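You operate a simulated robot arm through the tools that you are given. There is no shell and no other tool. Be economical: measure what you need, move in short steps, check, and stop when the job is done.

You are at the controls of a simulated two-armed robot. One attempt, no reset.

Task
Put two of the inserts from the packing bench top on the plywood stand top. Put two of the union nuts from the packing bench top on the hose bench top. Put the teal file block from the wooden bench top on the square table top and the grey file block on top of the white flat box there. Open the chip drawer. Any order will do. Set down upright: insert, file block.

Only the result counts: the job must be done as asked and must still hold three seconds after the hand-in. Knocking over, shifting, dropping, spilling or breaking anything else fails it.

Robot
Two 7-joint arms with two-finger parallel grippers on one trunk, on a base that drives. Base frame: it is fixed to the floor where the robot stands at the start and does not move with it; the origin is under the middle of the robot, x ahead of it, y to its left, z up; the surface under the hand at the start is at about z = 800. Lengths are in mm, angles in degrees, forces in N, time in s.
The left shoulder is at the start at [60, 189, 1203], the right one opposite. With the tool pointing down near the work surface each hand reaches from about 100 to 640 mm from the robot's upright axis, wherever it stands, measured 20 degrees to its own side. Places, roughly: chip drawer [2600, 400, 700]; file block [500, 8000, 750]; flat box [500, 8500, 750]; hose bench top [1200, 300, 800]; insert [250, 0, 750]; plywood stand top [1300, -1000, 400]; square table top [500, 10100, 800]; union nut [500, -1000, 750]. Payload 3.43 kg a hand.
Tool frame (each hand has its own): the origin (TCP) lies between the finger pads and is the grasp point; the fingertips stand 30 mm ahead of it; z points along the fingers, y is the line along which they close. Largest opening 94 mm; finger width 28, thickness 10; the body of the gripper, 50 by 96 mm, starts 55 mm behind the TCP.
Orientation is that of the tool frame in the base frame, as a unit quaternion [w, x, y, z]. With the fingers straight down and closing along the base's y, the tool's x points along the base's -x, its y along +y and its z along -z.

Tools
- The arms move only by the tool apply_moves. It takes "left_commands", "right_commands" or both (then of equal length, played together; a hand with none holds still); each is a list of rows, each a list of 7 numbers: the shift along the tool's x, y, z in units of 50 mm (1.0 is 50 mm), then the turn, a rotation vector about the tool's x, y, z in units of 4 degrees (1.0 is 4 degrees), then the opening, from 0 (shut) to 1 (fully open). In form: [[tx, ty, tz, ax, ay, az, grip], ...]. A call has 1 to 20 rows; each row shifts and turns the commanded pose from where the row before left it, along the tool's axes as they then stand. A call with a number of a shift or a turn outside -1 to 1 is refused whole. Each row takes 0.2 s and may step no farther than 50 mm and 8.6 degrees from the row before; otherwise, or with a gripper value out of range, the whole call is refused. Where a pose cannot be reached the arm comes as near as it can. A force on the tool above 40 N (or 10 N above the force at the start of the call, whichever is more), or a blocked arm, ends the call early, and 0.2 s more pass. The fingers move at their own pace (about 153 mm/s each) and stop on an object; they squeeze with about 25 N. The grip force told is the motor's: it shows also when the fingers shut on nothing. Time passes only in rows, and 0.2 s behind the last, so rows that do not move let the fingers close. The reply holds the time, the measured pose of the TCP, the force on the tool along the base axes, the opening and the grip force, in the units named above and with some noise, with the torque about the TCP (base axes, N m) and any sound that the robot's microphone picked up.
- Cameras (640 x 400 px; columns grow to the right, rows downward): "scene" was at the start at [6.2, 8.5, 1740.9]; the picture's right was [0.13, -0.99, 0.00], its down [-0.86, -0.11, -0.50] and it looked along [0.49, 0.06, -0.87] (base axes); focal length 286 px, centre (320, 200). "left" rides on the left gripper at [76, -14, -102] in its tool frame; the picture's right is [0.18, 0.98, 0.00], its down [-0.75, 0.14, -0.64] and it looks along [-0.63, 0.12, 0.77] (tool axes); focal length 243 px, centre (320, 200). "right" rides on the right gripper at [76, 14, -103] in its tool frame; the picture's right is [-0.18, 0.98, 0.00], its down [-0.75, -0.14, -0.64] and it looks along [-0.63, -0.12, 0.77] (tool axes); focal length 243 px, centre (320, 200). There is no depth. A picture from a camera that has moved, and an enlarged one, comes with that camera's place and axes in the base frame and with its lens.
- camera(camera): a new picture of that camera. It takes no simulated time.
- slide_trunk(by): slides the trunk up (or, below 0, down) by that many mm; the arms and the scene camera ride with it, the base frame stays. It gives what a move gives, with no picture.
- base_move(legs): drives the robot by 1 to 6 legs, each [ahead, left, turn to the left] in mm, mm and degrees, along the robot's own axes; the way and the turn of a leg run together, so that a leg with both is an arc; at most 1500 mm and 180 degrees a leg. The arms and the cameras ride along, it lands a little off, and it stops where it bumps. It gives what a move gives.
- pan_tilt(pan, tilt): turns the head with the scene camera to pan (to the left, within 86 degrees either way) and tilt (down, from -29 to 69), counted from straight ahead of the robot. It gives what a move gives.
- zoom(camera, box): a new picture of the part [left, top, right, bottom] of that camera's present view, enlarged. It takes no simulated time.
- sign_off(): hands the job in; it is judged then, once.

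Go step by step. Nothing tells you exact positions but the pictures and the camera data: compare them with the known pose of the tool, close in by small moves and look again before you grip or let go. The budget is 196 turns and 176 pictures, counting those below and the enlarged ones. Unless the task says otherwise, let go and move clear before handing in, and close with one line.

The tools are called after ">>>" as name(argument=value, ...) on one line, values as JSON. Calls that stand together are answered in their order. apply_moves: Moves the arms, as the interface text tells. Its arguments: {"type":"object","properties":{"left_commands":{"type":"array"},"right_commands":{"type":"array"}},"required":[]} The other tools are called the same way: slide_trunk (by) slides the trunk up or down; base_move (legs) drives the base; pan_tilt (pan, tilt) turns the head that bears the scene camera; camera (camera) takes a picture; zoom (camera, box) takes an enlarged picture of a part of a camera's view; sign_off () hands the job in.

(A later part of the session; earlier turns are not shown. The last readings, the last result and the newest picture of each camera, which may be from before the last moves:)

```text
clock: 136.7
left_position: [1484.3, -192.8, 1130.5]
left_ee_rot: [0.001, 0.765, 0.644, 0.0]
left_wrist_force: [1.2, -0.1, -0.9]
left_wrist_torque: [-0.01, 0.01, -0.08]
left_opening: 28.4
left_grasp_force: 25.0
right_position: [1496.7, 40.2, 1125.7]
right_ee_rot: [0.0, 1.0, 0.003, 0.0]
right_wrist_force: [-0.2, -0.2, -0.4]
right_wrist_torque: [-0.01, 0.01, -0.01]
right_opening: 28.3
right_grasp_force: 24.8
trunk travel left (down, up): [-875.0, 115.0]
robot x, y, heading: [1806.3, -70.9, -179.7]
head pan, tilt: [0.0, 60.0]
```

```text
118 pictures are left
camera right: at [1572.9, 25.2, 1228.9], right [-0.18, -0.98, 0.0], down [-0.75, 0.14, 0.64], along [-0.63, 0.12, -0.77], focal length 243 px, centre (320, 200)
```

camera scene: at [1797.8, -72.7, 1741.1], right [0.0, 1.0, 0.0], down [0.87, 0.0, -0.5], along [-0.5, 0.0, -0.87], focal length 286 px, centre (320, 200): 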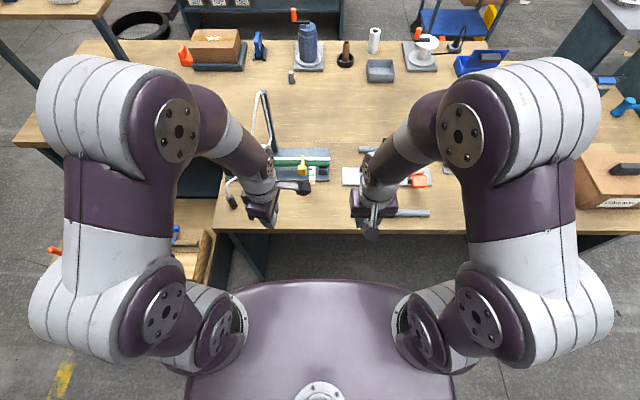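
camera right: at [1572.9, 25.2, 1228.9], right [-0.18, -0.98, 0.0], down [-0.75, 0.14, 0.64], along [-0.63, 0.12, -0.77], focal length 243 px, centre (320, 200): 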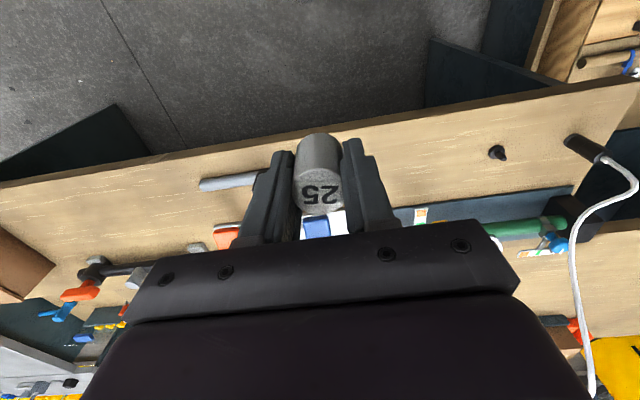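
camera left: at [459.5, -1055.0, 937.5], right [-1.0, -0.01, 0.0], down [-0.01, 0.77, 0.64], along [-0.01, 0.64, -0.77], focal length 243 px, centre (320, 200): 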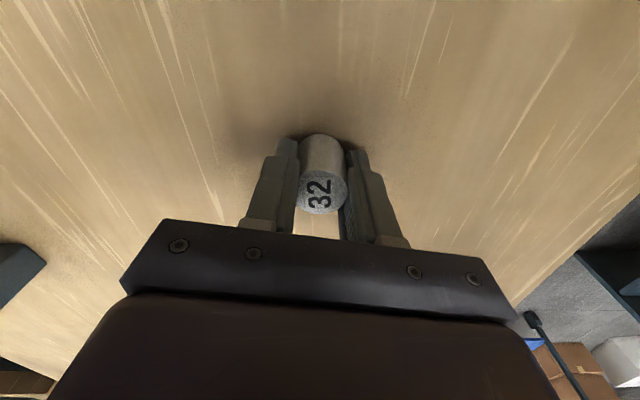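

Hover over the free strip.

>>> apply_moves(left_commands=[[-0.08, -0.78, 0, 0, 0, 0, 0], [-0.08, -0.78, 0, 0, 0, 0, 0], [-0.08, -0.78, 0, 0, 0, 0, 0], [-0.08, -0.78, 0, 0, 0, 0, 0], [-0.08, -0.78, 0, 0, 0, 0, 0], [0, 0, 0.86, 0, 0, 0, 0], [0, 0, 0.86, 0, 0, 0, 0], [0, 0, 0.86, 0, 0, 0, 0], [0, 0, 0.86, 0, 0, 0, 0], [0, 0, 0.86, 0, 0, 0, 0], [0, 0, 0.86, 0, 0, 0, 0]], right_commands=[[-0.83, 0.156, 0, 0, 0, 0, 0], [-0.83, 0.156, 0, 0, 0, 0, 0], [-0.83, 0.156, 0, 0, 0, 0, 0], [-0.83, 0.156, 0, 0, 0, 0, 0], [-0.83, 0.156, 0, 0, 0, 0, 0], [0, 0, 0.84, 0, 0, 0, 0], [0, 0, 0.84, 0, 0, 0, 0], [0, 0, 0.84, 0, 0, 0, 0], [0, 0, 0.84, 0, 0, 0, 0], [0, 0, 0.84, 0, 0, 0, 0], [0, 0, 0.84, 0, 0, 0, 0]])

>>> camera(camera="right")

>>> camera(camera="left")

>>> camera(camera="scene")

```text
clock: 139.1
left_position: [1287.5, -180.8, 872.0]
left_ee_rot: [0.001, 0.765, 0.644, 0.0]
left_wrist_force: [-0.4, -0.5, -0.7]
left_wrist_torque: [0.0, -0.01, 0.0]
left_opening: 28.5
left_grasp_force: 25.2
right_position: [1287.8, -0.4, 873.0]
right_ee_rot: [0.0, 1.0, 0.002, 0.0]
right_wrist_force: [0.2, 0.4, -0.1]
right_wrist_torque: [-0.02, -0.03, 0.0]
right_opening: 28.4
right_grasp_force: 25.0
trunk travel left (down, up): [-875.0, 115.0]
robot x, y, heading: [1807.0, -71.2, -179.7]
head pan, tilt: [0.0, 60.0]
```

```text
117 pictures are left
camera right: at [1364.3, -14.6, 976.7], right [-0.18, -0.98, 0.0], down [-0.75, 0.14, 0.64], along [-0.63, 0.12, -0.77], focal length 243 px, centre (320, 200)
```

right: 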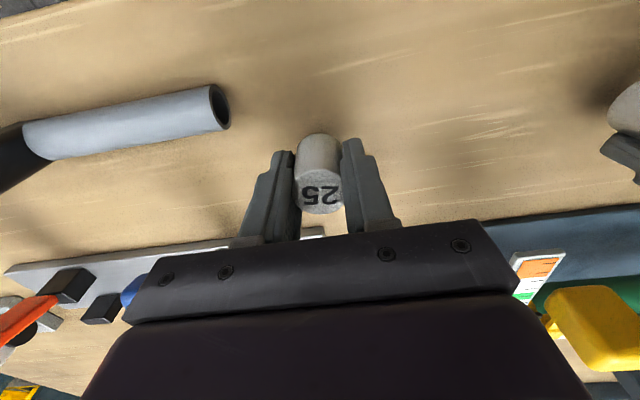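

```text
116 pictures are left
camera left: at [1287.6, -103.4, 974.2], right [1.0, 0.01, 0.0], down [0.01, -0.77, 0.64], along [0.01, -0.64, -0.77], focal length 243 px, centre (320, 200)
```

left: 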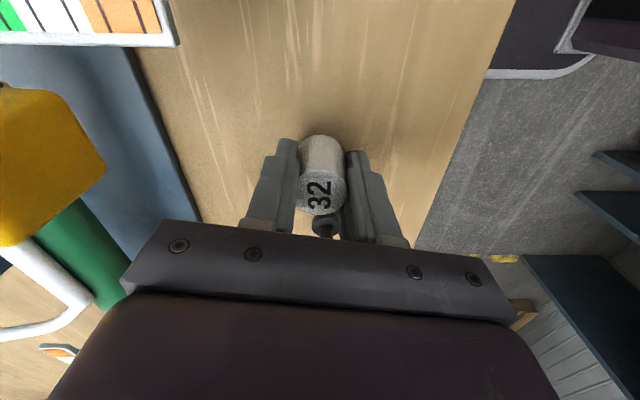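

```text
115 pictures are left
camera scene: at [1795.0, -72.7, 1741.2], right [0.0, 1.0, 0.0], down [0.87, 0.0, -0.5], along [-0.5, 0.0, -0.87], focal length 286 px, centre (320, 200)
```

scene: 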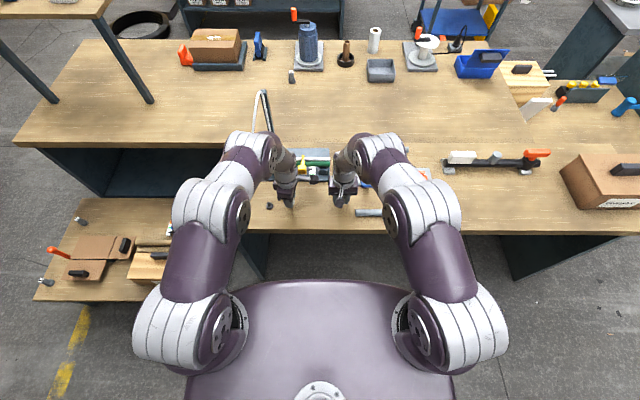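

Clear. Descend near the surface, then small steps.

>>> apply_moves(left_commands=[[0, 0, 0.3, 0, 0, 0, 0], [0, 0, 0.25, 0, 0, 0, 0], [0, 0, 0, 0, 0, 0, 0]], right_commands=[[0, 0, 0.3, 0, 0, 0, 0], [0, 0, 0.25, 0, 0, 0, 0], [0, 0, 0, 0, 0, 0, 0]])

>>> apply_moves(left_commands=[[0, 0, 0.08, 0, 0, 0, 0], [0, 0, 0, 0, 0, 0, 0]], right_commands=[[0, 0, 0.08, 0, 0, 0, 0], [0, 0, 0, 0, 0, 0, 0]])

>>> apply_moves(left_commands=[[0, 0, 0.06, 0, 0, 0, 0], [0, 0, 0, 0, 0, 0, 0]], right_commands=[[0, 0, 0.06, 0, 0, 0, 0], [0, 0, 0, 0, 0, 0, 0]])

>>> camera(camera="left")

```text
clock: 139.9
left_position: [1288.7, -179.5, 850.4]
left_ee_rot: [-0.003, 0.764, 0.645, -0.004]
left_wrist_force: [-5.2, -2.4, 36.4]
left_wrist_torque: [-0.07, -0.41, -0.07]
left_opening: 28.6
left_grasp_force: 24.5
right_position: [1289.1, -0.9, 850.7]
right_ee_rot: [0.0, 1.0, 0.003, -0.005]
right_wrist_force: [-5.7, 0.6, 17.1]
right_wrist_torque: [0.03, 0.18, 0.02]
right_opening: 28.6
right_grasp_force: 25.0
trunk travel left (down, up): [-875.0, 115.0]
robot x, y, heading: [1809.9, -74.9, -179.7]
head pan, tilt: [0.0, 60.0]
```

```text
clock: 140.2
left_position: [1288.8, -180.1, 849.6]
left_ee_rot: [-0.004, 0.765, 0.644, -0.004]
left_wrist_force: [6.5, -0.7, 20.1]
left_wrist_torque: [-0.01, -0.52, 0.01]
left_opening: 28.7
left_grasp_force: 25.0
right_position: [1288.6, -0.7, 850.1]
right_ee_rot: [0.001, 1.0, 0.002, -0.005]
right_wrist_force: [4.8, 1.6, 15.1]
right_wrist_torque: [0.12, -0.24, 0.0]
right_opening: 28.8
right_grasp_force: 24.8
trunk travel left (down, up): [-875.0, 115.0]
robot x, y, heading: [1807.0, -73.3, -179.8]
head pan, tilt: [0.0, 60.0]
stopped in row 1 (left hand): the force on the tool passed its limit at 55 N (the readings are from after the stop); the commanded pose is now the measured one
```

```text
clock: 140.9
left_position: [1287.9, -179.7, 849.7]
left_ee_rot: [-0.007, 0.765, 0.644, -0.006]
left_wrist_force: [10.4, -0.2, 24.6]
left_wrist_torque: [-0.02, -0.83, 0.02]
left_opening: 28.7
left_grasp_force: 25.5
right_position: [1289.6, -0.2, 850.4]
right_ee_rot: [0.001, 1.0, 0.003, -0.009]
right_wrist_force: [9.4, 2.3, 23.9]
right_wrist_torque: [0.34, -0.57, -0.08]
right_opening: 28.4
right_grasp_force: 25.1
trunk travel left (down, up): [-875.0, 115.0]
robot x, y, heading: [1804.9, -72.5, -179.8]
head pan, tilt: [0.0, 60.0]
stopped in row 2 (left hand): the force on the tool passed its limit at 41 N (the readings are from after the stop); the commanded pose is now the measured one
```

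```text
114 pictures are left
camera left: at [1290.1, -102.6, 952.2], right [1.0, 0.01, -0.02], down [0.02, -0.77, 0.64], along [0.0, -0.64, -0.77], focal length 243 px, centre (320, 200)
```

left: 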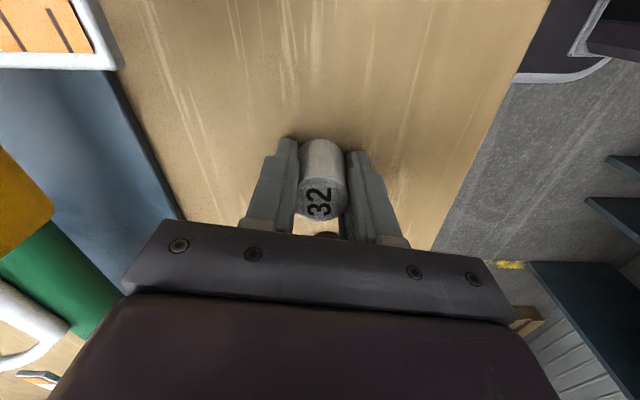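

Both nuts are on the hose bench (higher than assumed). Ease off, open a little, rise.

>>> apply_moves(left_commands=[[0, 0, -0.04, 0, 0, 0, 0], [0, 0, 0, 0, 0, 0, 0.45], [0, 0, 0, 0, 0, 0, 0.45], [0, 0, 0, 0, 0, 0, 0.45], [0, 0, -0.5, 0, 0, 0, 0.45], [0, 0, -0.9, 0, 0, 0, 0.45], [0, 0, -0.9, 0, 0, 0, 0.45]], right_commands=[[0, 0, -0.04, 0, 0, 0, 0], [0, 0, 0, 0, 0, 0, 0.45], [0, 0, 0, 0, 0, 0, 0.45], [0, 0, 0, 0, 0, 0, 0.45], [0, 0, -0.5, 0, 0, 0, 0.45], [0, 0, -0.9, 0, 0, 0, 0.45], [0, 0, -0.9, 0, 0, 0, 0.45]])

>>> camera(camera="left")

>>> camera(camera="right")

```text
clock: 141.4
left_position: [1282.9, -180.5, 850.2]
left_ee_rot: [-0.008, 0.765, 0.644, -0.006]
left_wrist_force: [2.5, -3.0, 12.1]
left_wrist_torque: [-0.16, -0.43, -0.06]
left_opening: 43.8
left_grasp_force: 1.7
right_position: [1286.2, -4.1, 849.8]
right_ee_rot: [0.001, 1.0, 0.002, -0.006]
right_wrist_force: [5.0, -4.3, 15.7]
right_wrist_torque: [0.22, -0.35, -0.14]
right_opening: 40.0
right_grasp_force: 0.1
trunk travel left (down, up): [-875.0, 115.0]
robot x, y, heading: [1806.4, -75.3, -179.5]
head pan, tilt: [0.0, 60.0]
stopped in row 2 (right hand): the force on the tool passed its limit at 45 N (the readings are from after the stop); the commanded pose is now the measured one
```

```text
113 pictures are left
camera left: at [1285.1, -102.7, 952.6], right [1.0, 0.02, -0.02], down [0.03, -0.77, 0.64], along [-0.01, -0.64, -0.77], focal length 243 px, centre (320, 200)
```

left: 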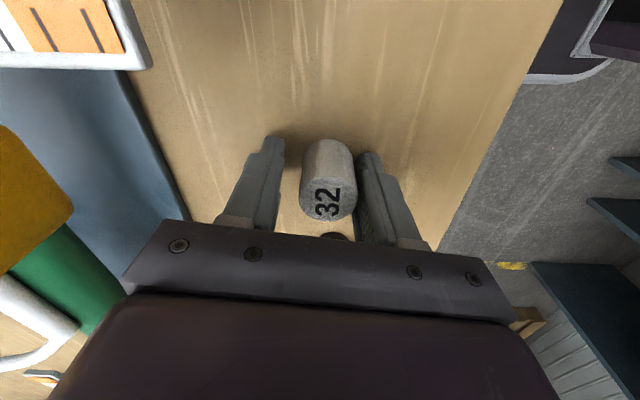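

```text
112 pictures are left
camera right: at [1364.9, -17.4, 952.6], right [-0.18, -0.98, 0.0], down [-0.75, 0.14, 0.65], along [-0.64, 0.11, -0.76], focal length 243 px, centre (320, 200)
```

right: 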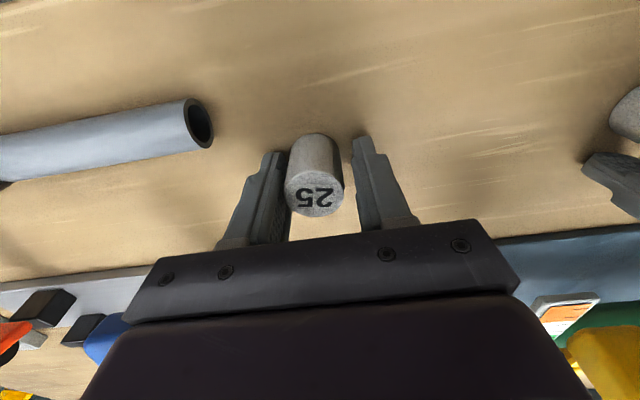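

Fingers are open; rise straight up.

>>> apply_moves(left_commands=[[0, 0, -0.1, 0, 0, 0, 0.47], [0, 0, -0.4, 0, 0, 0, 0.5], [0, 0, -0.9, 0, 0, 0, 0.5], [0, 0, -0.9, 0, 0, 0, 0.5]], right_commands=[[0, 0, -0.1, 0, 0, 0, 0.45], [0, 0, -0.4, 0, 0, 0, 0.45], [0, 0, -0.9, 0, 0, 0, 0.45], [0, 0, -0.9, 0, 0, 0, 0.45]])

>>> camera(camera="left")

>>> camera(camera="right")

```text
clock: 142.4
left_position: [1286.0, -179.1, 964.7]
left_ee_rot: [-0.007, 0.764, 0.645, -0.006]
left_wrist_force: [-0.3, -0.3, -0.2]
left_wrist_torque: [0.02, 0.01, 0.0]
left_opening: 47.0
left_grasp_force: 0.0
right_position: [1286.5, -2.2, 962.6]
right_ee_rot: [0.0, 1.0, 0.002, -0.004]
right_wrist_force: [0.3, -0.3, -0.2]
right_wrist_torque: [0.02, 0.0, -0.04]
right_opening: 42.2
right_grasp_force: 0.1
trunk travel left (down, up): [-875.0, 115.0]
robot x, y, heading: [1805.9, -72.2, -179.7]
head pan, tilt: [0.0, 60.0]
```

```text
111 pictures are left
camera left: at [1287.0, -102.0, 1066.6], right [1.0, 0.02, -0.02], down [0.02, -0.77, 0.64], along [0.0, -0.64, -0.77], focal length 243 px, centre (320, 200)
```

left: 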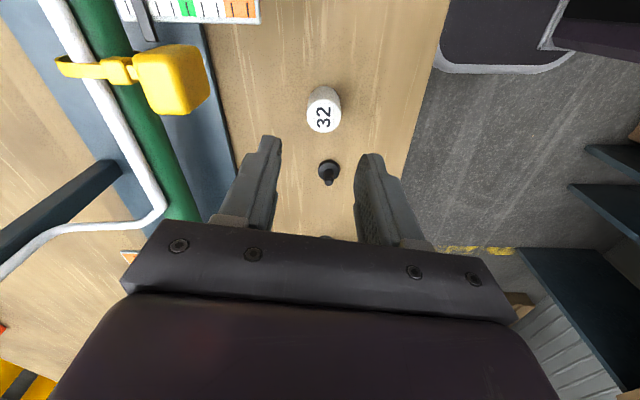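

```text
110 pictures are left
camera right: at [1364.3, -16.5, 1066.0], right [-0.18, -0.98, 0.0], down [-0.75, 0.14, 0.65], along [-0.64, 0.11, -0.76], focal length 243 px, centre (320, 200)
```

right: 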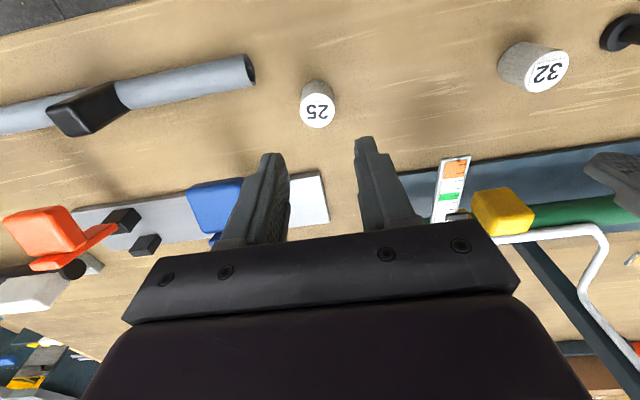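

Both nuts stand on the hose bench. Retract, then go to face the chip drawer at about [2600,400,700].

>>> apply_moves(left_commands=[[0.07, 0.65, -0.55, 0, 0, 0, 1], [0.07, 0.65, -0.55, 0, 0, 0, 1], [0.07, 0.65, -0.55, 0, 0, 0, 1], [0.07, 0.65, -0.55, 0, 0, 0, 1], [0.07, 0.65, -0.55, 0, 0, 0, 1], [0.07, 0.65, -0.55, 0, 0, 0, 1]], right_commands=[[0.69, -0.1, -0.54, 0, 0, 0, 1], [0.69, -0.1, -0.54, 0, 0, 0, 1], [0.69, -0.1, -0.54, 0, 0, 0, 1], [0.69, -0.1, -0.54, 0, 0, 0, 1], [0.69, -0.1, -0.54, 0, 0, 0, 1], [0.69, -0.1, -0.54, 0, 0, 0, 1]])

>>> base_move(legs=[[0, -470, 0], [0, 0, 179.8]])

>>> pan_tilt(pan=0, tilt=45)

>>> camera(camera="scene")

```text
clock: 143.8
left_position: [1485.3, -191.6, 1125.1]
left_ee_rot: [-0.008, 0.764, 0.645, -0.006]
left_wrist_force: [0.6, -0.3, -0.2]
left_wrist_torque: [0.03, 0.01, 0.03]
left_opening: 94.0
left_grasp_force: 0.1
right_position: [1496.7, 27.2, 1122.0]
right_ee_rot: [0.001, 1.0, 0.001, -0.006]
right_wrist_force: [0.3, -0.1, -0.5]
right_wrist_torque: [0.0, 0.05, -0.03]
right_opening: 93.6
right_grasp_force: 0.0
trunk travel left (down, up): [-875.0, 115.0]
robot x, y, heading: [1805.1, -72.2, -179.8]
head pan, tilt: [0.0, 60.0]
```

```text
clock: 154.0
left_position: [2122.1, 523.4, 1124.0]
left_ee_rot: [0.005, -0.655, 0.756, -0.007]
left_wrist_force: [0.2, 0.1, 0.8]
left_wrist_torque: [-0.01, 0.03, 0.01]
left_opening: 94.0
left_grasp_force: 0.1
right_position: [2116.2, 303.9, 1121.7]
right_ee_rot: [0.004, -0.017, 1.0, 0.002]
right_wrist_force: [0.2, -0.1, -0.2]
right_wrist_torque: [0.02, -0.01, 0.01]
right_opening: 93.8
right_grasp_force: 0.1
trunk travel left (down, up): [-875.0, 115.0]
robot x, y, heading: [1799.3, 391.7, 2.0]
head pan, tilt: [0.0, 60.0]
```

```text
clock: 154.8
left_position: [2121.5, 522.7, 1123.5]
left_ee_rot: [0.005, -0.656, 0.755, -0.007]
left_wrist_force: [-0.9, 0.8, 0.3]
left_wrist_torque: [0.01, -0.01, 0.03]
left_opening: 93.7
left_grasp_force: 0.1
right_position: [2116.4, 304.6, 1121.7]
right_ee_rot: [0.004, -0.016, 1.0, 0.001]
right_wrist_force: [0.2, 0.8, -1.0]
right_wrist_torque: [0.02, 0.0, -0.02]
right_opening: 93.9
right_grasp_force: 0.1
trunk travel left (down, up): [-875.0, 115.0]
robot x, y, heading: [1803.3, 394.2, 1.7]
head pan, tilt: [0.0, 45.0]
```

```text
109 pictures are left
camera scene: at [1823.0, 394.9, 1760.5], right [0.03, -1.0, 0.0], down [-0.71, -0.02, -0.71], along [0.71, 0.02, -0.71], focal length 286 px, centre (320, 200)
```

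scene: 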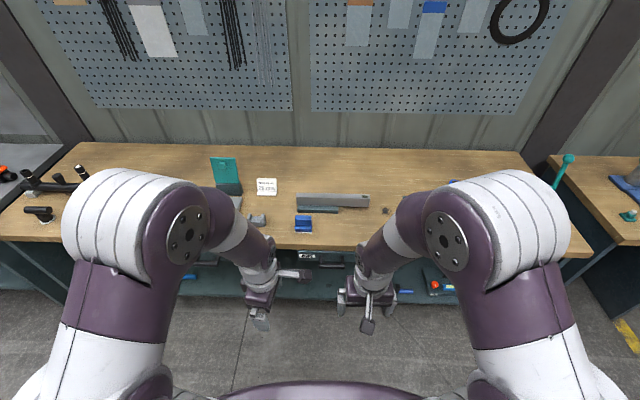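

Drawers hang under the bench top. Lower the trunk to see the fronts.

>>> slide_trunk(by=-600)

>>> pan_tilt(pan=0, tilt=30)

>>> camera(camera="scene")

>>> camera(camera="right")

```text
refused: -600 is not a number from -400 to 400
```

```text
clock: 155.5
left_position: [2121.4, 521.8, 1124.4]
left_ee_rot: [0.006, -0.656, 0.755, -0.007]
left_wrist_force: [-0.9, -0.5, 0.2]
left_wrist_torque: [0.02, 0.02, 0.0]
left_opening: 93.9
left_grasp_force: 0.0
right_position: [2114.2, 303.7, 1121.6]
right_ee_rot: [0.004, -0.017, 1.0, 0.0]
right_wrist_force: [1.1, -0.2, 0.5]
right_wrist_torque: [0.0, -0.02, 0.0]
right_opening: 93.9
right_grasp_force: 0.0
trunk travel left (down, up): [-875.0, 115.0]
robot x, y, heading: [1798.9, 391.6, 2.1]
head pan, tilt: [0.0, 30.0]
```

```text
108 pictures are left
camera scene: at [1832.1, 395.2, 1783.1], right [0.03, -1.0, 0.0], down [-0.5, -0.02, -0.87], along [0.87, 0.03, -0.5], focal length 286 px, centre (320, 200)
```

scene: 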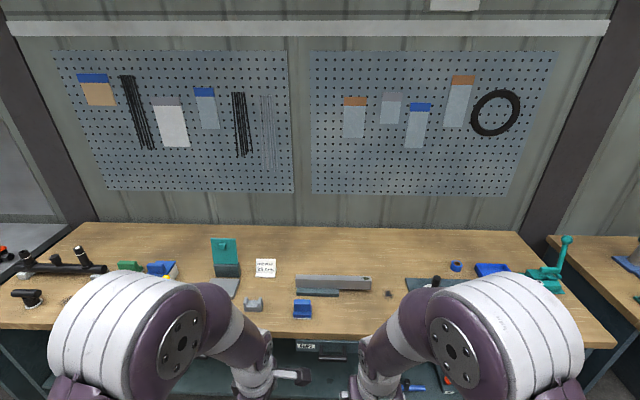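

```text
107 pictures are left
camera right: at [2038.6, 315.0, 1224.7], right [0.15, 0.99, 0.0], down [0.75, -0.12, 0.65], along [0.64, -0.1, -0.76], focal length 243 px, centre (320, 200)
```

right: 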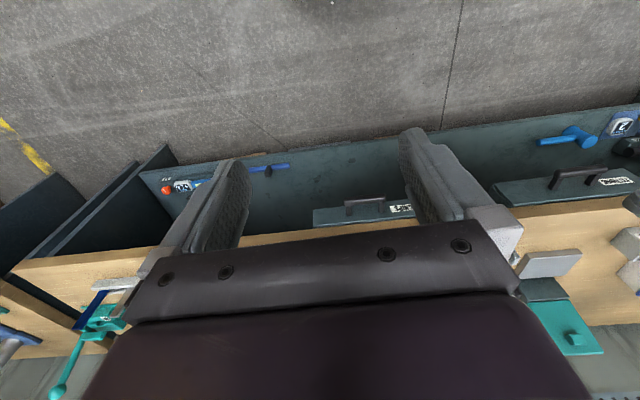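

>>> slide_trunk(by=-400)

>>> camera(camera="scene")

>>> zoom(camera="right", box=[290, 60, 640, 280])

```text
clock: 159.3
left_position: [2122.3, 522.0, 724.4]
left_ee_rot: [0.005, -0.656, 0.755, -0.006]
left_wrist_force: [-0.4, -0.2, -0.4]
left_wrist_torque: [0.01, 0.0, 0.01]
left_opening: 94.0
left_grasp_force: 0.1
right_position: [2114.9, 303.8, 721.7]
right_ee_rot: [0.004, -0.016, 1.0, 0.0]
right_wrist_force: [0.2, 0.5, 0.2]
right_wrist_torque: [0.01, 0.03, -0.02]
right_opening: 93.9
right_grasp_force: 0.1
trunk travel left (down, up): [-475.0, 515.0]
robot x, y, heading: [1804.1, 392.3, 1.8]
head pan, tilt: [0.0, 30.0]
```

```text
106 pictures are left
camera scene: at [1832.0, 395.2, 1383.2], right [0.03, -1.0, 0.0], down [-0.5, -0.02, -0.87], along [0.87, 0.03, -0.5], focal length 286 px, centre (320, 200)
```

scene: 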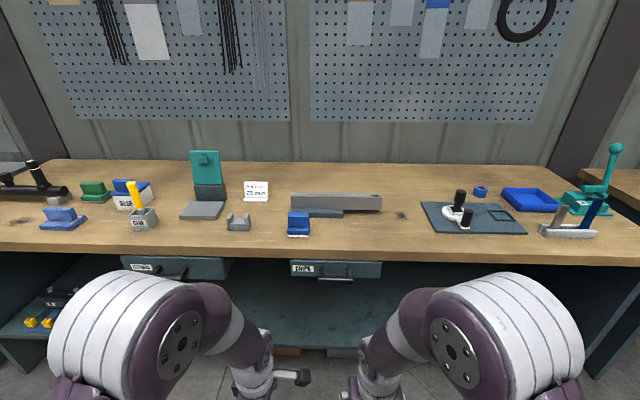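

```text
1.82 times, centred on (465, 170) of right
camera zoom: at [2038.5, 315.0, 824.7], right [0.15, 0.99, 0.0], down [0.75, -0.12, 0.65], along [0.64, -0.09, -0.76], focal length 441 px, centre (56, 254)
```

zoom: 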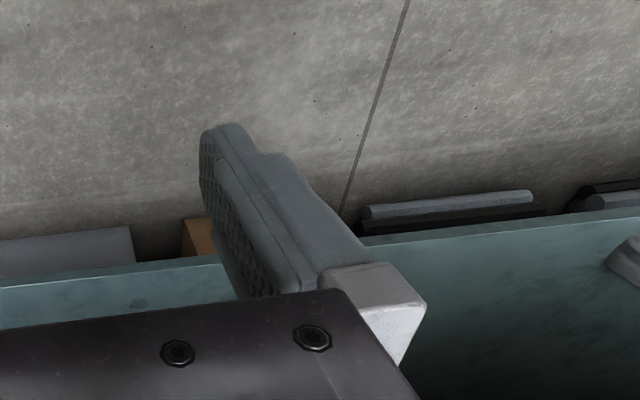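

>>> zoom(camera="scene", box=[270, 230, 410, 320])

>>> zoom(camera="scene", box=[100, 230, 240, 320])

```text
4.44 times, centred on (340, 275) of scene
camera zoom: at [1832.0, 395.2, 1383.2], right [0.03, -1.0, 0.0], down [-0.5, -0.02, -0.87], along [0.87, 0.03, -0.5], focal length 1273 px, centre (231, -133)
```

zoom: 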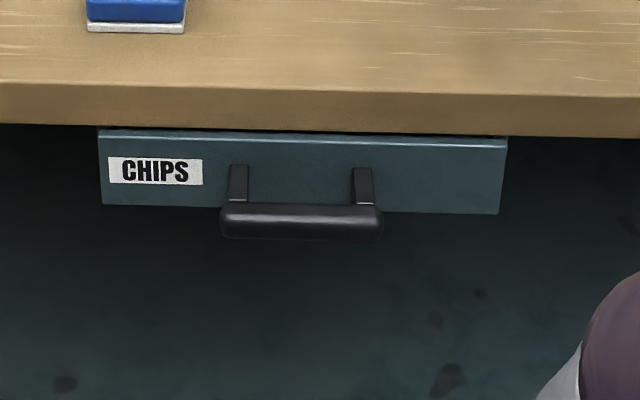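

```text
4.44 times, centred on (170, 275) of scene
camera zoom: at [1832.0, 395.2, 1383.2], right [0.03, -1.0, 0.0], down [-0.5, -0.02, -0.87], along [0.87, 0.03, -0.5], focal length 1273 px, centre (987, -133)
```

zoom: 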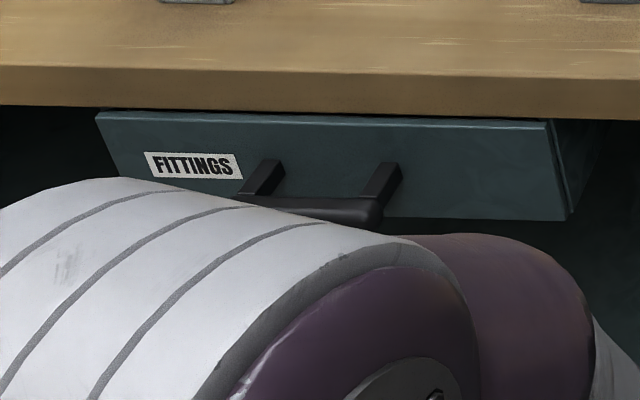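

Found the CHIPS drawer; its bar handle is at about [2468,368,742]. I'll align the base, bring the left hand ahead and tip it forward so the fingers close vertically around the bar.

>>> base_move(legs=[[0, -150, -1.8]])

>>> apply_moves(left_commands=[[0, -0.7, 0, 0, 0, -0.85, 1], [0, -0.7, 0, 0, 0, -0.85, 1], [0, -0.7, 0, 0, 0, -0.8, 1], [0, -0.8, 0, 0, 0, 0, 1], [0, -0.8, 0, 0, 0, 0, 1]])

>>> apply_moves(left_commands=[[0, 0, 0, 1, 0, 0, 1], [0, 0, 0, 1, 0, 0, 1], [0, 0, 0, 1, 0, 0, 1], [0, 0, 0, 1, 0, 0, 1], [0, 0, 0, 1, 0, 0, 1], [0, 0, 0, 1, 0, 0, 1], [0, 0, 0, 1, 0, 0, 1], [0, 0, 0, 1, 0, 0, 1], [0, 0, 0, 1, 0, 0, 1], [0, 0, 0, 1, 0, 0, 1], [0, 0, 0, 1, 0, 0, 1], [0, 0, 0, 1, 0, 0, 1], [0, 0, 0, 1, 0, 0, 1], [0, 0, 0, 1, 0, 0, 1], [0, 0, 0, 1, 0, 0, 1]])

>>> camera(camera="scene")

>>> camera(camera="left")

```text
clock: 160.7
left_position: [2126.5, 358.0, 724.1]
left_ee_rot: [0.005, -0.644, 0.765, -0.007]
left_wrist_force: [1.5, -0.4, -0.5]
left_wrist_torque: [-0.02, -0.01, 0.01]
left_opening: 94.0
left_grasp_force: 0.0
right_position: [2115.5, 140.1, 722.2]
right_ee_rot: [0.003, -0.002, 1.0, 0.002]
right_wrist_force: [-1.0, -0.1, 0.4]
right_wrist_torque: [0.0, 0.02, 0.01]
right_opening: 94.0
right_grasp_force: 0.0
trunk travel left (down, up): [-475.0, 515.0]
robot x, y, heading: [1806.6, 238.9, 0.2]
head pan, tilt: [0.0, 30.0]
```

```text
clock: 161.9
left_position: [2315.4, 346.7, 726.6]
left_ee_rot: [-0.004, 0.709, -0.706, 0.007]
left_wrist_force: [-0.4, -0.1, 0.2]
left_wrist_torque: [0.01, 0.05, -0.03]
left_opening: 93.8
left_grasp_force: 0.0
right_position: [2115.8, 140.7, 721.0]
right_ee_rot: [0.003, -0.002, 1.0, 0.001]
right_wrist_force: [-0.5, 0.9, -0.3]
right_wrist_torque: [-0.02, 0.03, -0.02]
right_opening: 94.0
right_grasp_force: 0.0
trunk travel left (down, up): [-475.0, 515.0]
robot x, y, heading: [1803.2, 238.1, 0.3]
head pan, tilt: [0.0, 30.0]
```

```text
clock: 165.1
left_position: [2402.8, 355.7, 857.5]
left_ee_rot: [-0.353, 0.614, -0.611, 0.355]
left_wrist_force: [0.8, 0.3, 0.4]
left_wrist_torque: [0.03, -0.02, 0.03]
left_opening: 93.9
left_grasp_force: 0.1
left hand out of reach, approached as far as the arm can: row 11, 12, 13, 14, 15
right_position: [2115.9, 141.1, 721.8]
right_ee_rot: [0.004, -0.001, 1.0, 0.001]
right_wrist_force: [0.2, 0.1, 0.0]
right_wrist_torque: [-0.05, 0.0, 0.0]
right_opening: 94.0
right_grasp_force: 0.0
trunk travel left (down, up): [-475.0, 515.0]
robot x, y, heading: [1806.5, 239.2, -0.0]
head pan, tilt: [0.0, 30.0]
```

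```text
102 pictures are left
camera scene: at [1835.0, 240.2, 1383.1], right [0.0, -1.0, 0.0], down [-0.5, 0.0, -0.87], along [0.87, 0.0, -0.5], focal length 286 px, centre (320, 200)
```

scene: 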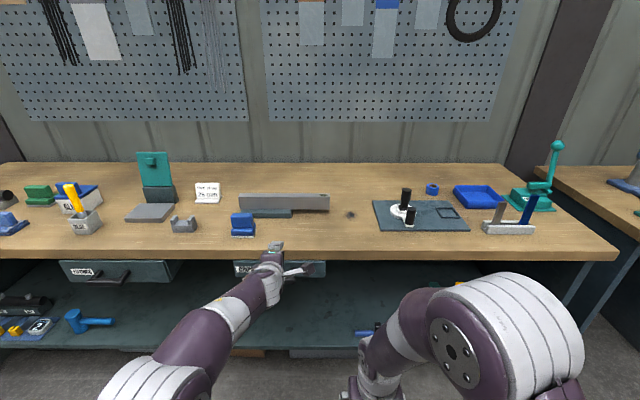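

```text
101 pictures are left
camera left: at [2322.3, 277.1, 919.4], right [-0.49, -0.19, -0.85], down [-0.63, 0.75, 0.2], along [0.6, 0.63, -0.49], focal length 243 px, centre (320, 200)
```

left: 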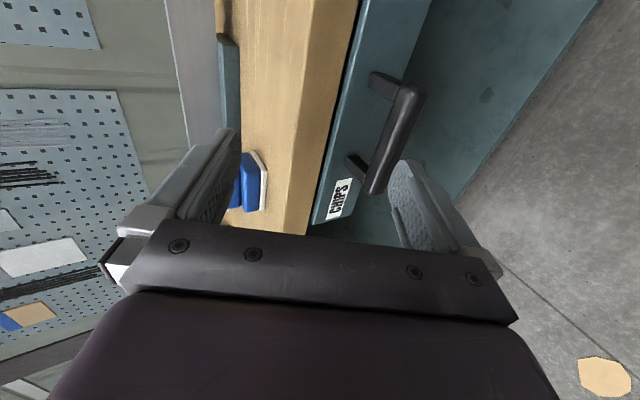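

The hand was too close to the shoulder to tip fully. Back the base off 150 and see where the arm settles.

>>> base_move(legs=[[-150, 0, 0]])

>>> apply_moves(left_commands=[[0, 0, 0.4, 0, 0, 0, 1], [0, 0, 0.4, 0, 0, 0, 1]])

```text
clock: 166.5
left_position: [2251.4, 350.5, 856.8]
left_ee_rot: [0.353, -0.612, 0.612, -0.355]
left_wrist_force: [-0.6, -0.1, 1.1]
left_wrist_torque: [-0.01, 0.01, -0.02]
left_opening: 94.1
left_grasp_force: 0.0
right_position: [1962.2, 139.0, 722.2]
right_ee_rot: [0.005, 0.0, 1.0, 0.001]
right_wrist_force: [-0.1, 0.0, -0.4]
right_wrist_torque: [0.0, -0.01, -0.03]
right_opening: 94.0
right_grasp_force: 0.1
trunk travel left (down, up): [-475.0, 515.0]
robot x, y, heading: [1653.7, 238.0, 0.1]
head pan, tilt: [0.0, 30.0]
```

```text
clock: 167.1
left_position: [2288.3, 352.4, 837.0]
left_ee_rot: [-0.352, 0.613, -0.612, 0.355]
left_wrist_force: [-0.7, 0.0, -0.4]
left_wrist_torque: [-0.03, -0.03, 0.0]
left_opening: 93.9
left_grasp_force: 0.2
right_position: [1963.3, 139.1, 722.9]
right_ee_rot: [0.004, 0.0, 1.0, 0.001]
right_wrist_force: [-0.2, 0.9, -0.5]
right_wrist_torque: [-0.01, 0.0, 0.01]
right_opening: 94.1
right_grasp_force: 0.0
trunk travel left (down, up): [-475.0, 515.0]
robot x, y, heading: [1653.0, 240.7, -0.1]
head pan, tilt: [0.0, 30.0]
```

>>> apply_moves(left_commands=[[0, 0, 0.3, 1, 0, 0, 1], [0, 0, 0.3, 1, 0, 0, 1], [0, 0, 0.3, 1, 0, 0, 1], [0, 0, 0.3, 1, 0, 0, 1], [0, 0, 0.3, 1, 0, 0, 1], [0, 0, 0, 1, 0, 0, 1], [0, 0.4, 0, 1, 0, 0, 1], [0, 0.4, 0, 0.5, 0, 0, 1]])

>>> camera(camera="left")

>>> camera(camera="scene")

```text
clock: 168.9
left_position: [2342.5, 353.5, 893.9]
left_ee_rot: [0.399, -0.553, 0.588, -0.435]
left_wrist_force: [0.1, 0.0, 0.9]
left_wrist_torque: [0.0, 0.01, 0.0]
left_opening: 93.9
left_grasp_force: 0.0
left hand out of reach, approached as far as the arm can: row 1, 2, 3, 4, 5, 6, 7, 8
right_position: [1963.8, 138.8, 721.7]
right_ee_rot: [0.004, 0.0, 1.0, 0.002]
right_wrist_force: [0.3, 0.4, -0.6]
right_wrist_torque: [-0.01, -0.02, -0.01]
right_opening: 94.1
right_grasp_force: 0.1
trunk travel left (down, up): [-475.0, 515.0]
robot x, y, heading: [1653.6, 240.4, 0.1]
head pan, tilt: [0.0, 30.0]
```

```text
100 pictures are left
camera left: at [2245.1, 284.7, 938.6], right [-0.31, -0.18, -0.93], down [-0.6, 0.8, 0.05], along [0.74, 0.58, -0.35], focal length 243 px, centre (320, 200)
```

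left: 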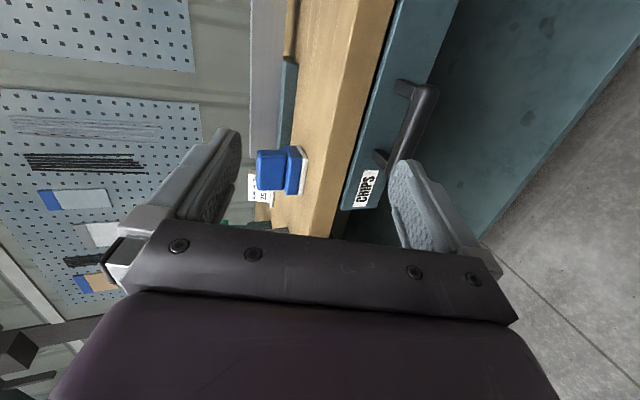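

```text
99 pictures are left
camera scene: at [1684.1, 239.6, 1383.1], right [0.0, -1.0, 0.0], down [-0.5, 0.0, -0.87], along [0.87, 0.0, -0.5], focal length 286 px, centre (320, 200)
```

scene: 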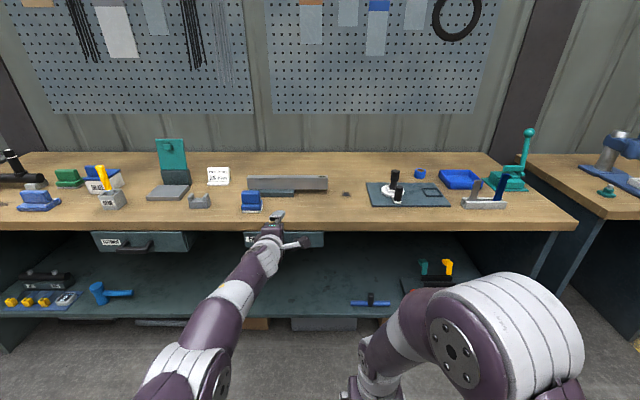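

The wrist wants the hand higher relative to the shoulder. Lower the trunk 250 more, then finish tipping while rising.

>>> slide_trunk(by=-250)

>>> apply_moves(left_commands=[[0, -0.3, -0.2, 0.8, 0, 0, 1], [0, -0.4, -0.2, 0.8, 0, 0, 1], [0, -0.4, 0, 0.8, 0, 0, 1], [0, -0.4, 0, 0.8, 0, 0, 1], [0, -0.4, 0, 0.8, 0, 0, 1]])

>>> camera(camera="left")

>>> camera(camera="scene")

```text
clock: 171.5
left_position: [2342.0, 355.0, 644.7]
left_ee_rot: [0.398, -0.554, 0.587, -0.435]
left_wrist_force: [1.1, 0.9, -0.4]
left_wrist_torque: [0.0, -0.03, -0.01]
left_opening: 94.0
left_grasp_force: 0.0
right_position: [1962.8, 139.7, 471.9]
right_ee_rot: [0.004, 0.0, 1.0, 0.0]
right_wrist_force: [-0.1, -0.2, 0.0]
right_wrist_torque: [0.03, -0.01, 0.0]
right_opening: 93.8
right_grasp_force: 0.1
trunk travel left (down, up): [-225.0, 765.0]
robot x, y, heading: [1657.3, 242.3, 0.0]
head pan, tilt: [0.0, 30.0]
```

```text
clock: 172.7
left_position: [2336.4, 351.8, 763.2]
left_ee_rot: [0.435, -0.497, 0.555, -0.505]
left_wrist_force: [-0.3, -0.6, -0.3]
left_wrist_torque: [-0.03, 0.01, 0.01]
left_opening: 93.8
left_grasp_force: 0.1
left hand out of reach, approached as far as the arm can: row 1, 2, 3, 4, 5
right_position: [1963.2, 137.8, 471.8]
right_ee_rot: [0.003, 0.0, 1.0, 0.001]
right_wrist_force: [0.2, 0.1, 0.9]
right_wrist_torque: [0.01, 0.01, 0.03]
right_opening: 94.1
right_grasp_force: 0.1
trunk travel left (down, up): [-225.0, 765.0]
robot x, y, heading: [1651.9, 241.2, -0.1]
head pan, tilt: [0.0, 30.0]
```

```text
98 pictures are left
camera left: at [2228.5, 289.2, 788.9], right [-0.13, -0.19, -0.97], down [-0.55, 0.83, -0.09], along [0.82, 0.53, -0.21], focal length 243 px, centre (320, 200)
```

left: 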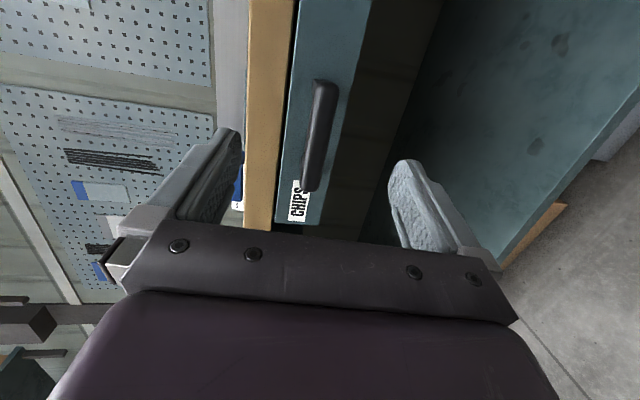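

```text
97 pictures are left
camera scene: at [1684.1, 239.8, 1133.1], right [0.0, -1.0, 0.0], down [-0.5, 0.0, -0.87], along [0.87, 0.0, -0.5], focal length 286 px, centre (320, 200)
```

scene: 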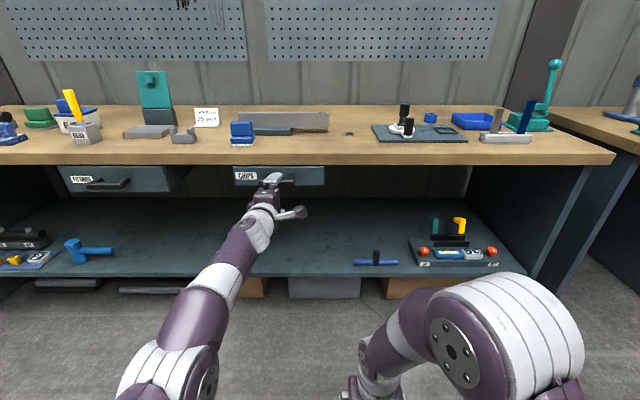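

The hand now points forward with fingers closing vertically. Handle spans y 322–429, z≈746. Adjust height/side with trunk and base, then approach.

>>> slide_trunk(by=-18)

>>> base_move(legs=[[0, 22, 0], [75, 0, 0]])

>>> camera(camera="left")

>>> zoom(camera="scene", box=[200, 110, 400, 240])

```text
clock: 173.3
left_position: [2337.6, 352.4, 746.6]
left_ee_rot: [0.436, -0.497, 0.554, -0.506]
left_wrist_force: [-0.2, 0.3, 0.1]
left_wrist_torque: [0.01, 0.05, 0.02]
left_opening: 94.2
left_grasp_force: 0.1
right_position: [1963.9, 137.6, 454.8]
right_ee_rot: [0.003, 0.0, 1.0, 0.001]
right_wrist_force: [-0.3, 0.4, -0.3]
right_wrist_torque: [0.03, 0.0, -0.03]
right_opening: 93.9
right_grasp_force: 0.0
trunk travel left (down, up): [-207.0, 783.0]
robot x, y, heading: [1653.8, 240.4, -0.1]
head pan, tilt: [0.0, 30.0]
```

```text
clock: 174.8
left_position: [2411.6, 375.0, 744.8]
left_ee_rot: [0.437, -0.497, 0.554, -0.506]
left_wrist_force: [-0.1, 0.9, 0.0]
left_wrist_torque: [-0.01, 0.0, 0.01]
left_opening: 93.8
left_grasp_force: 0.0
right_position: [2040.5, 161.2, 453.6]
right_ee_rot: [0.003, 0.0, 1.0, 0.001]
right_wrist_force: [-0.5, 0.5, 0.3]
right_wrist_torque: [0.02, 0.01, 0.02]
right_opening: 93.9
right_grasp_force: 0.0
trunk travel left (down, up): [-207.0, 783.0]
robot x, y, heading: [1727.1, 262.2, -0.1]
head pan, tilt: [0.0, 30.0]
```

```text
96 pictures are left
camera left: at [2303.9, 312.6, 770.9], right [-0.13, -0.19, -0.97], down [-0.55, 0.83, -0.09], along [0.82, 0.53, -0.21], focal length 243 px, centre (320, 200)
```

left: 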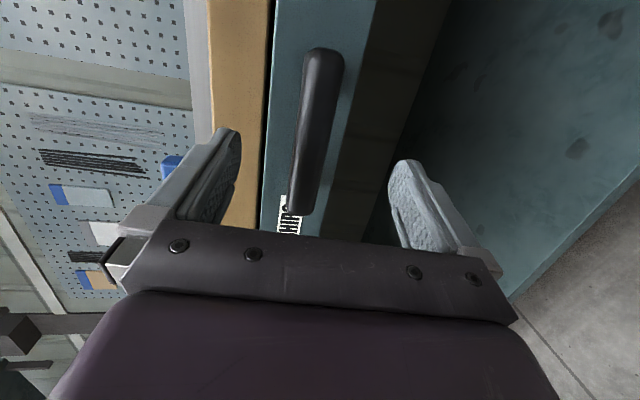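

```text
3.08 times, centred on (300, 175) of scene
camera zoom: at [1759.5, 262.5, 1115.1], right [0.0, -1.0, 0.0], down [-0.5, 0.0, -0.87], along [0.87, 0.0, -0.5], focal length 882 px, centre (382, 277)
```

zoom: 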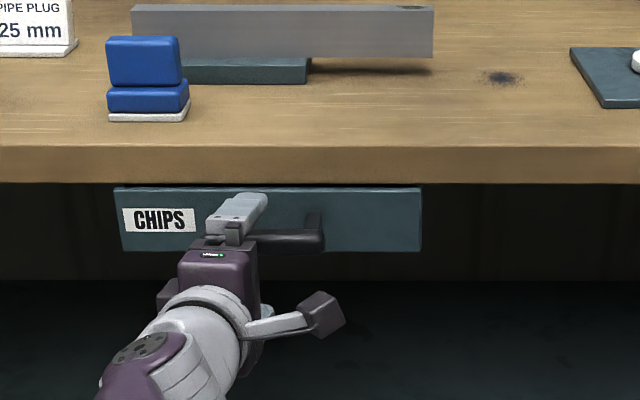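

Aligned. Drive forward 43 and grip the bar.

>>> base_move(legs=[[43, 0, 0]])

>>> camera(camera="left")

>>> zoom(camera="scene", box=[200, 110, 400, 240])

```text
clock: 175.7
left_position: [2456.9, 375.2, 744.4]
left_ee_rot: [0.436, -0.497, 0.554, -0.506]
left_wrist_force: [-0.7, 0.1, -0.4]
left_wrist_torque: [0.01, 0.0, 0.02]
left_opening: 93.9
left_grasp_force: 0.1
right_position: [2082.7, 161.7, 454.3]
right_ee_rot: [0.004, 0.0, 1.0, 0.001]
right_wrist_force: [0.1, -0.9, -0.4]
right_wrist_torque: [-0.01, 0.01, -0.03]
right_opening: 94.1
right_grasp_force: 0.0
trunk travel left (down, up): [-207.0, 783.0]
robot x, y, heading: [1772.9, 264.0, -0.0]
head pan, tilt: [0.0, 30.0]
```

```text
94 pictures are left
camera left: at [2347.4, 312.5, 770.8], right [-0.13, -0.19, -0.97], down [-0.55, 0.83, -0.09], along [0.82, 0.53, -0.21], focal length 243 px, centre (320, 200)
```

left: 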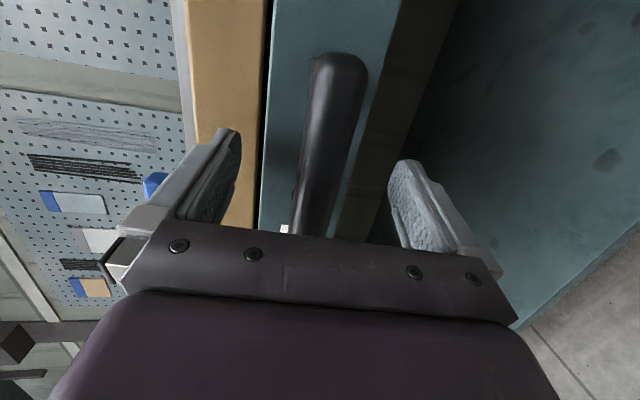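

```text
3.08 times, centred on (300, 175) of scene
camera zoom: at [1803.0, 262.5, 1115.1], right [0.0, -1.0, 0.0], down [-0.5, 0.0, -0.87], along [0.87, 0.0, -0.5], focal length 882 px, centre (382, 277)
```

zoom: 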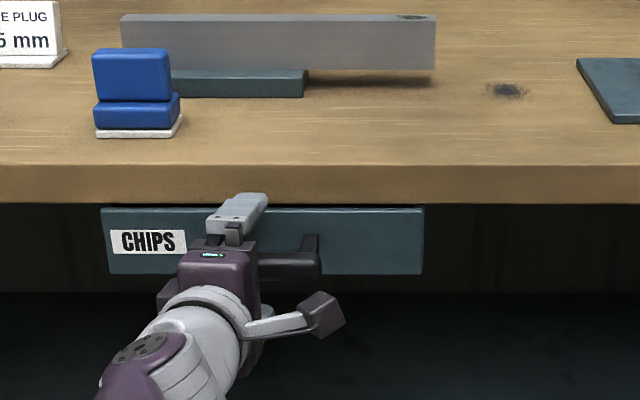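

>>> apply_moves(left_commands=[[0, 0, 0, 0, 0, 0, 0], [0, 0, 0, 0, 0, 0, 0], [0, 0, 0, 0, 0, 0, 0], [0, 0, 0, 0, 0, 0, 0]])

>>> camera(camera="left")

```text
clock: 176.7
left_position: [2456.8, 376.7, 746.7]
left_ee_rot: [0.437, -0.497, 0.554, -0.505]
left_wrist_force: [1.2, 2.9, 6.2]
left_wrist_torque: [0.77, -0.71, -0.06]
left_opening: 27.9
left_grasp_force: 45.2
right_position: [2082.7, 162.2, 454.2]
right_ee_rot: [0.003, 0.001, 1.0, 0.001]
right_wrist_force: [0.6, 1.2, 0.0]
right_wrist_torque: [0.02, -0.05, 0.0]
right_opening: 93.8
right_grasp_force: 0.0
trunk travel left (down, up): [-207.0, 783.0]
robot x, y, heading: [1767.9, 261.7, 0.2]
head pan, tilt: [0.0, 30.0]
```

```text
92 pictures are left
camera left: at [2346.8, 312.6, 772.1], right [-0.13, -0.19, -0.97], down [-0.55, 0.83, -0.09], along [0.82, 0.53, -0.21], focal length 243 px, centre (320, 200)
```

left: 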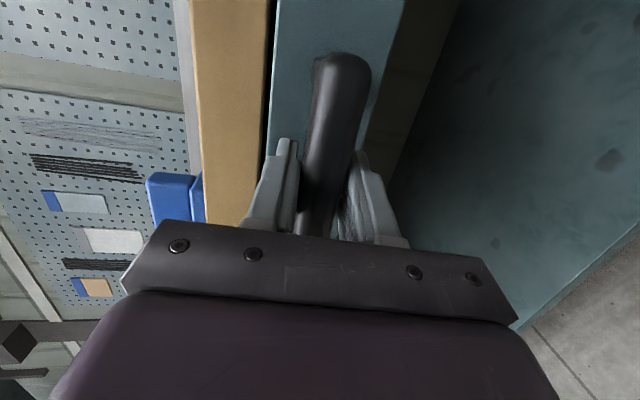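

Bar gripped. Pull by driving the base back in stages.

>>> base_move(legs=[[-120, 0, 0]])

>>> camera(camera="scene")

```text
clock: 177.9
left_position: [2335.7, 375.5, 746.2]
left_ee_rot: [0.437, -0.498, 0.553, -0.506]
left_wrist_force: [-0.7, -0.1, 10.1]
left_wrist_torque: [0.65, -0.66, -0.61]
left_opening: 27.9
left_grasp_force: 45.2
right_position: [1963.8, 162.6, 453.4]
right_ee_rot: [0.004, -0.001, 1.0, 0.002]
right_wrist_force: [-0.1, 0.0, 0.2]
right_wrist_torque: [-0.02, 0.01, -0.01]
right_opening: 94.1
right_grasp_force: 0.2
trunk travel left (down, up): [-207.0, 783.0]
robot x, y, heading: [1655.7, 262.4, 0.1]
head pan, tilt: [0.0, 30.0]
```

```text
91 pictures are left
camera scene: at [1682.5, 262.1, 1115.2], right [0.0, -1.0, 0.0], down [-0.5, 0.0, -0.87], along [0.87, 0.0, -0.5], focal length 286 px, centre (320, 200)
```

scene: 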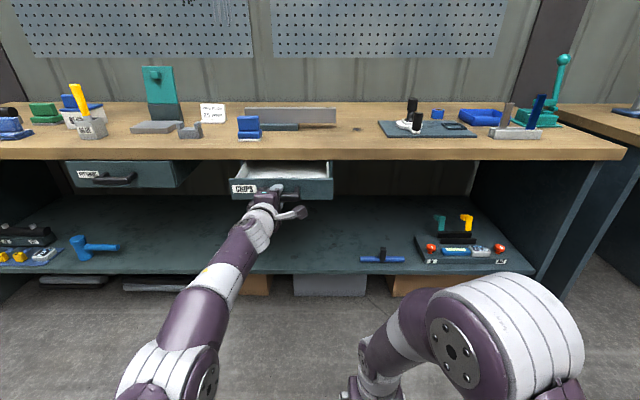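

Drawer is out 120. The base has little room behind, so pull further with the arm.

>>> apply_moves(left_commands=[[0.05, 0.045, -0.394, 0, 0, 0, 0], [0.05, 0.045, -0.394, 0, 0, 0, 0], [0.05, 0.045, -0.394, 0, 0, 0, 0], [0.05, 0.045, -0.394, 0, 0, 0, 0]])

>>> camera(camera="scene")

```text
clock: 178.9
left_position: [2297.1, 375.4, 745.6]
left_ee_rot: [0.438, -0.498, 0.55, -0.508]
left_wrist_force: [0.5, 37.5, 8.9]
left_wrist_torque: [0.85, -0.7, 0.31]
left_opening: 27.7
left_grasp_force: 45.2
left hand out of reach, approached as far as the arm can: row 1, 2, 3, 4
right_position: [1963.3, 164.0, 456.7]
right_ee_rot: [0.005, -0.003, 1.0, -0.001]
right_wrist_force: [0.2, 0.5, -0.4]
right_wrist_torque: [0.0, -0.04, 0.0]
right_opening: 93.8
right_grasp_force: 0.0
trunk travel left (down, up): [-207.0, 783.0]
robot x, y, heading: [1654.0, 259.7, 0.1]
head pan, tilt: [0.0, 30.0]
```

```text
90 pictures are left
camera scene: at [1682.8, 266.6, 1115.3], right [0.0, -1.0, 0.0], down [-0.5, -0.01, -0.87], along [0.87, 0.0, -0.5], focal length 286 px, centre (320, 200)
```

scene: 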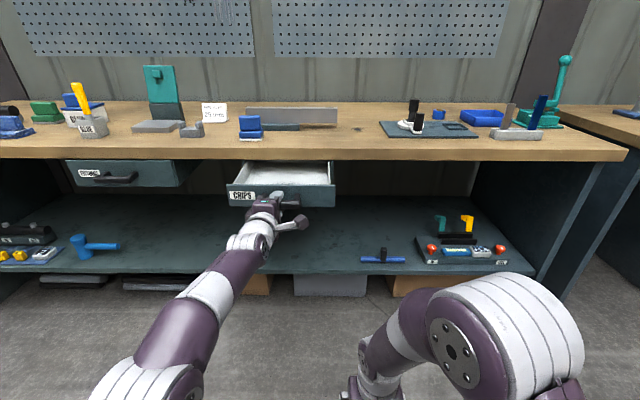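

>>> apply_moves(left_commands=[[-0.15, 0, 0, 0, 0, 0, 0], [0, 0, 0, 0, 0, 0, 0]])

>>> base_move(legs=[[-35, 0, 0]])

```text
clock: 179.5
left_position: [2297.7, 375.7, 746.8]
left_ee_rot: [0.437, -0.495, 0.554, -0.507]
left_wrist_force: [-0.4, 6.4, 11.2]
left_wrist_torque: [0.54, -0.54, -1.33]
left_opening: 27.7
left_grasp_force: 44.7
right_position: [1963.6, 160.7, 454.1]
right_ee_rot: [0.005, 0.0, 1.0, 0.0]
right_wrist_force: [0.0, -0.5, 0.1]
right_wrist_torque: [-0.01, 0.01, 0.01]
right_opening: 93.8
right_grasp_force: 0.1
trunk travel left (down, up): [-207.0, 783.0]
robot x, y, heading: [1653.8, 259.6, 0.0]
head pan, tilt: [0.0, 30.0]
```

```text
clock: 180.4
left_position: [2262.2, 376.1, 746.5]
left_ee_rot: [0.438, -0.496, 0.553, -0.506]
left_wrist_force: [-0.6, -9.9, 12.6]
left_wrist_torque: [0.54, -0.61, -0.88]
left_opening: 27.6
left_grasp_force: 45.3
right_position: [1929.5, 160.3, 453.7]
right_ee_rot: [0.004, 0.0, 1.0, 0.002]
right_wrist_force: [-0.5, 1.0, 0.0]
right_wrist_torque: [0.0, 0.01, 0.0]
right_opening: 94.0
right_grasp_force: 0.0
trunk travel left (down, up): [-207.0, 783.0]
robot x, y, heading: [1616.4, 262.7, 0.3]
head pan, tilt: [0.0, 30.0]
```

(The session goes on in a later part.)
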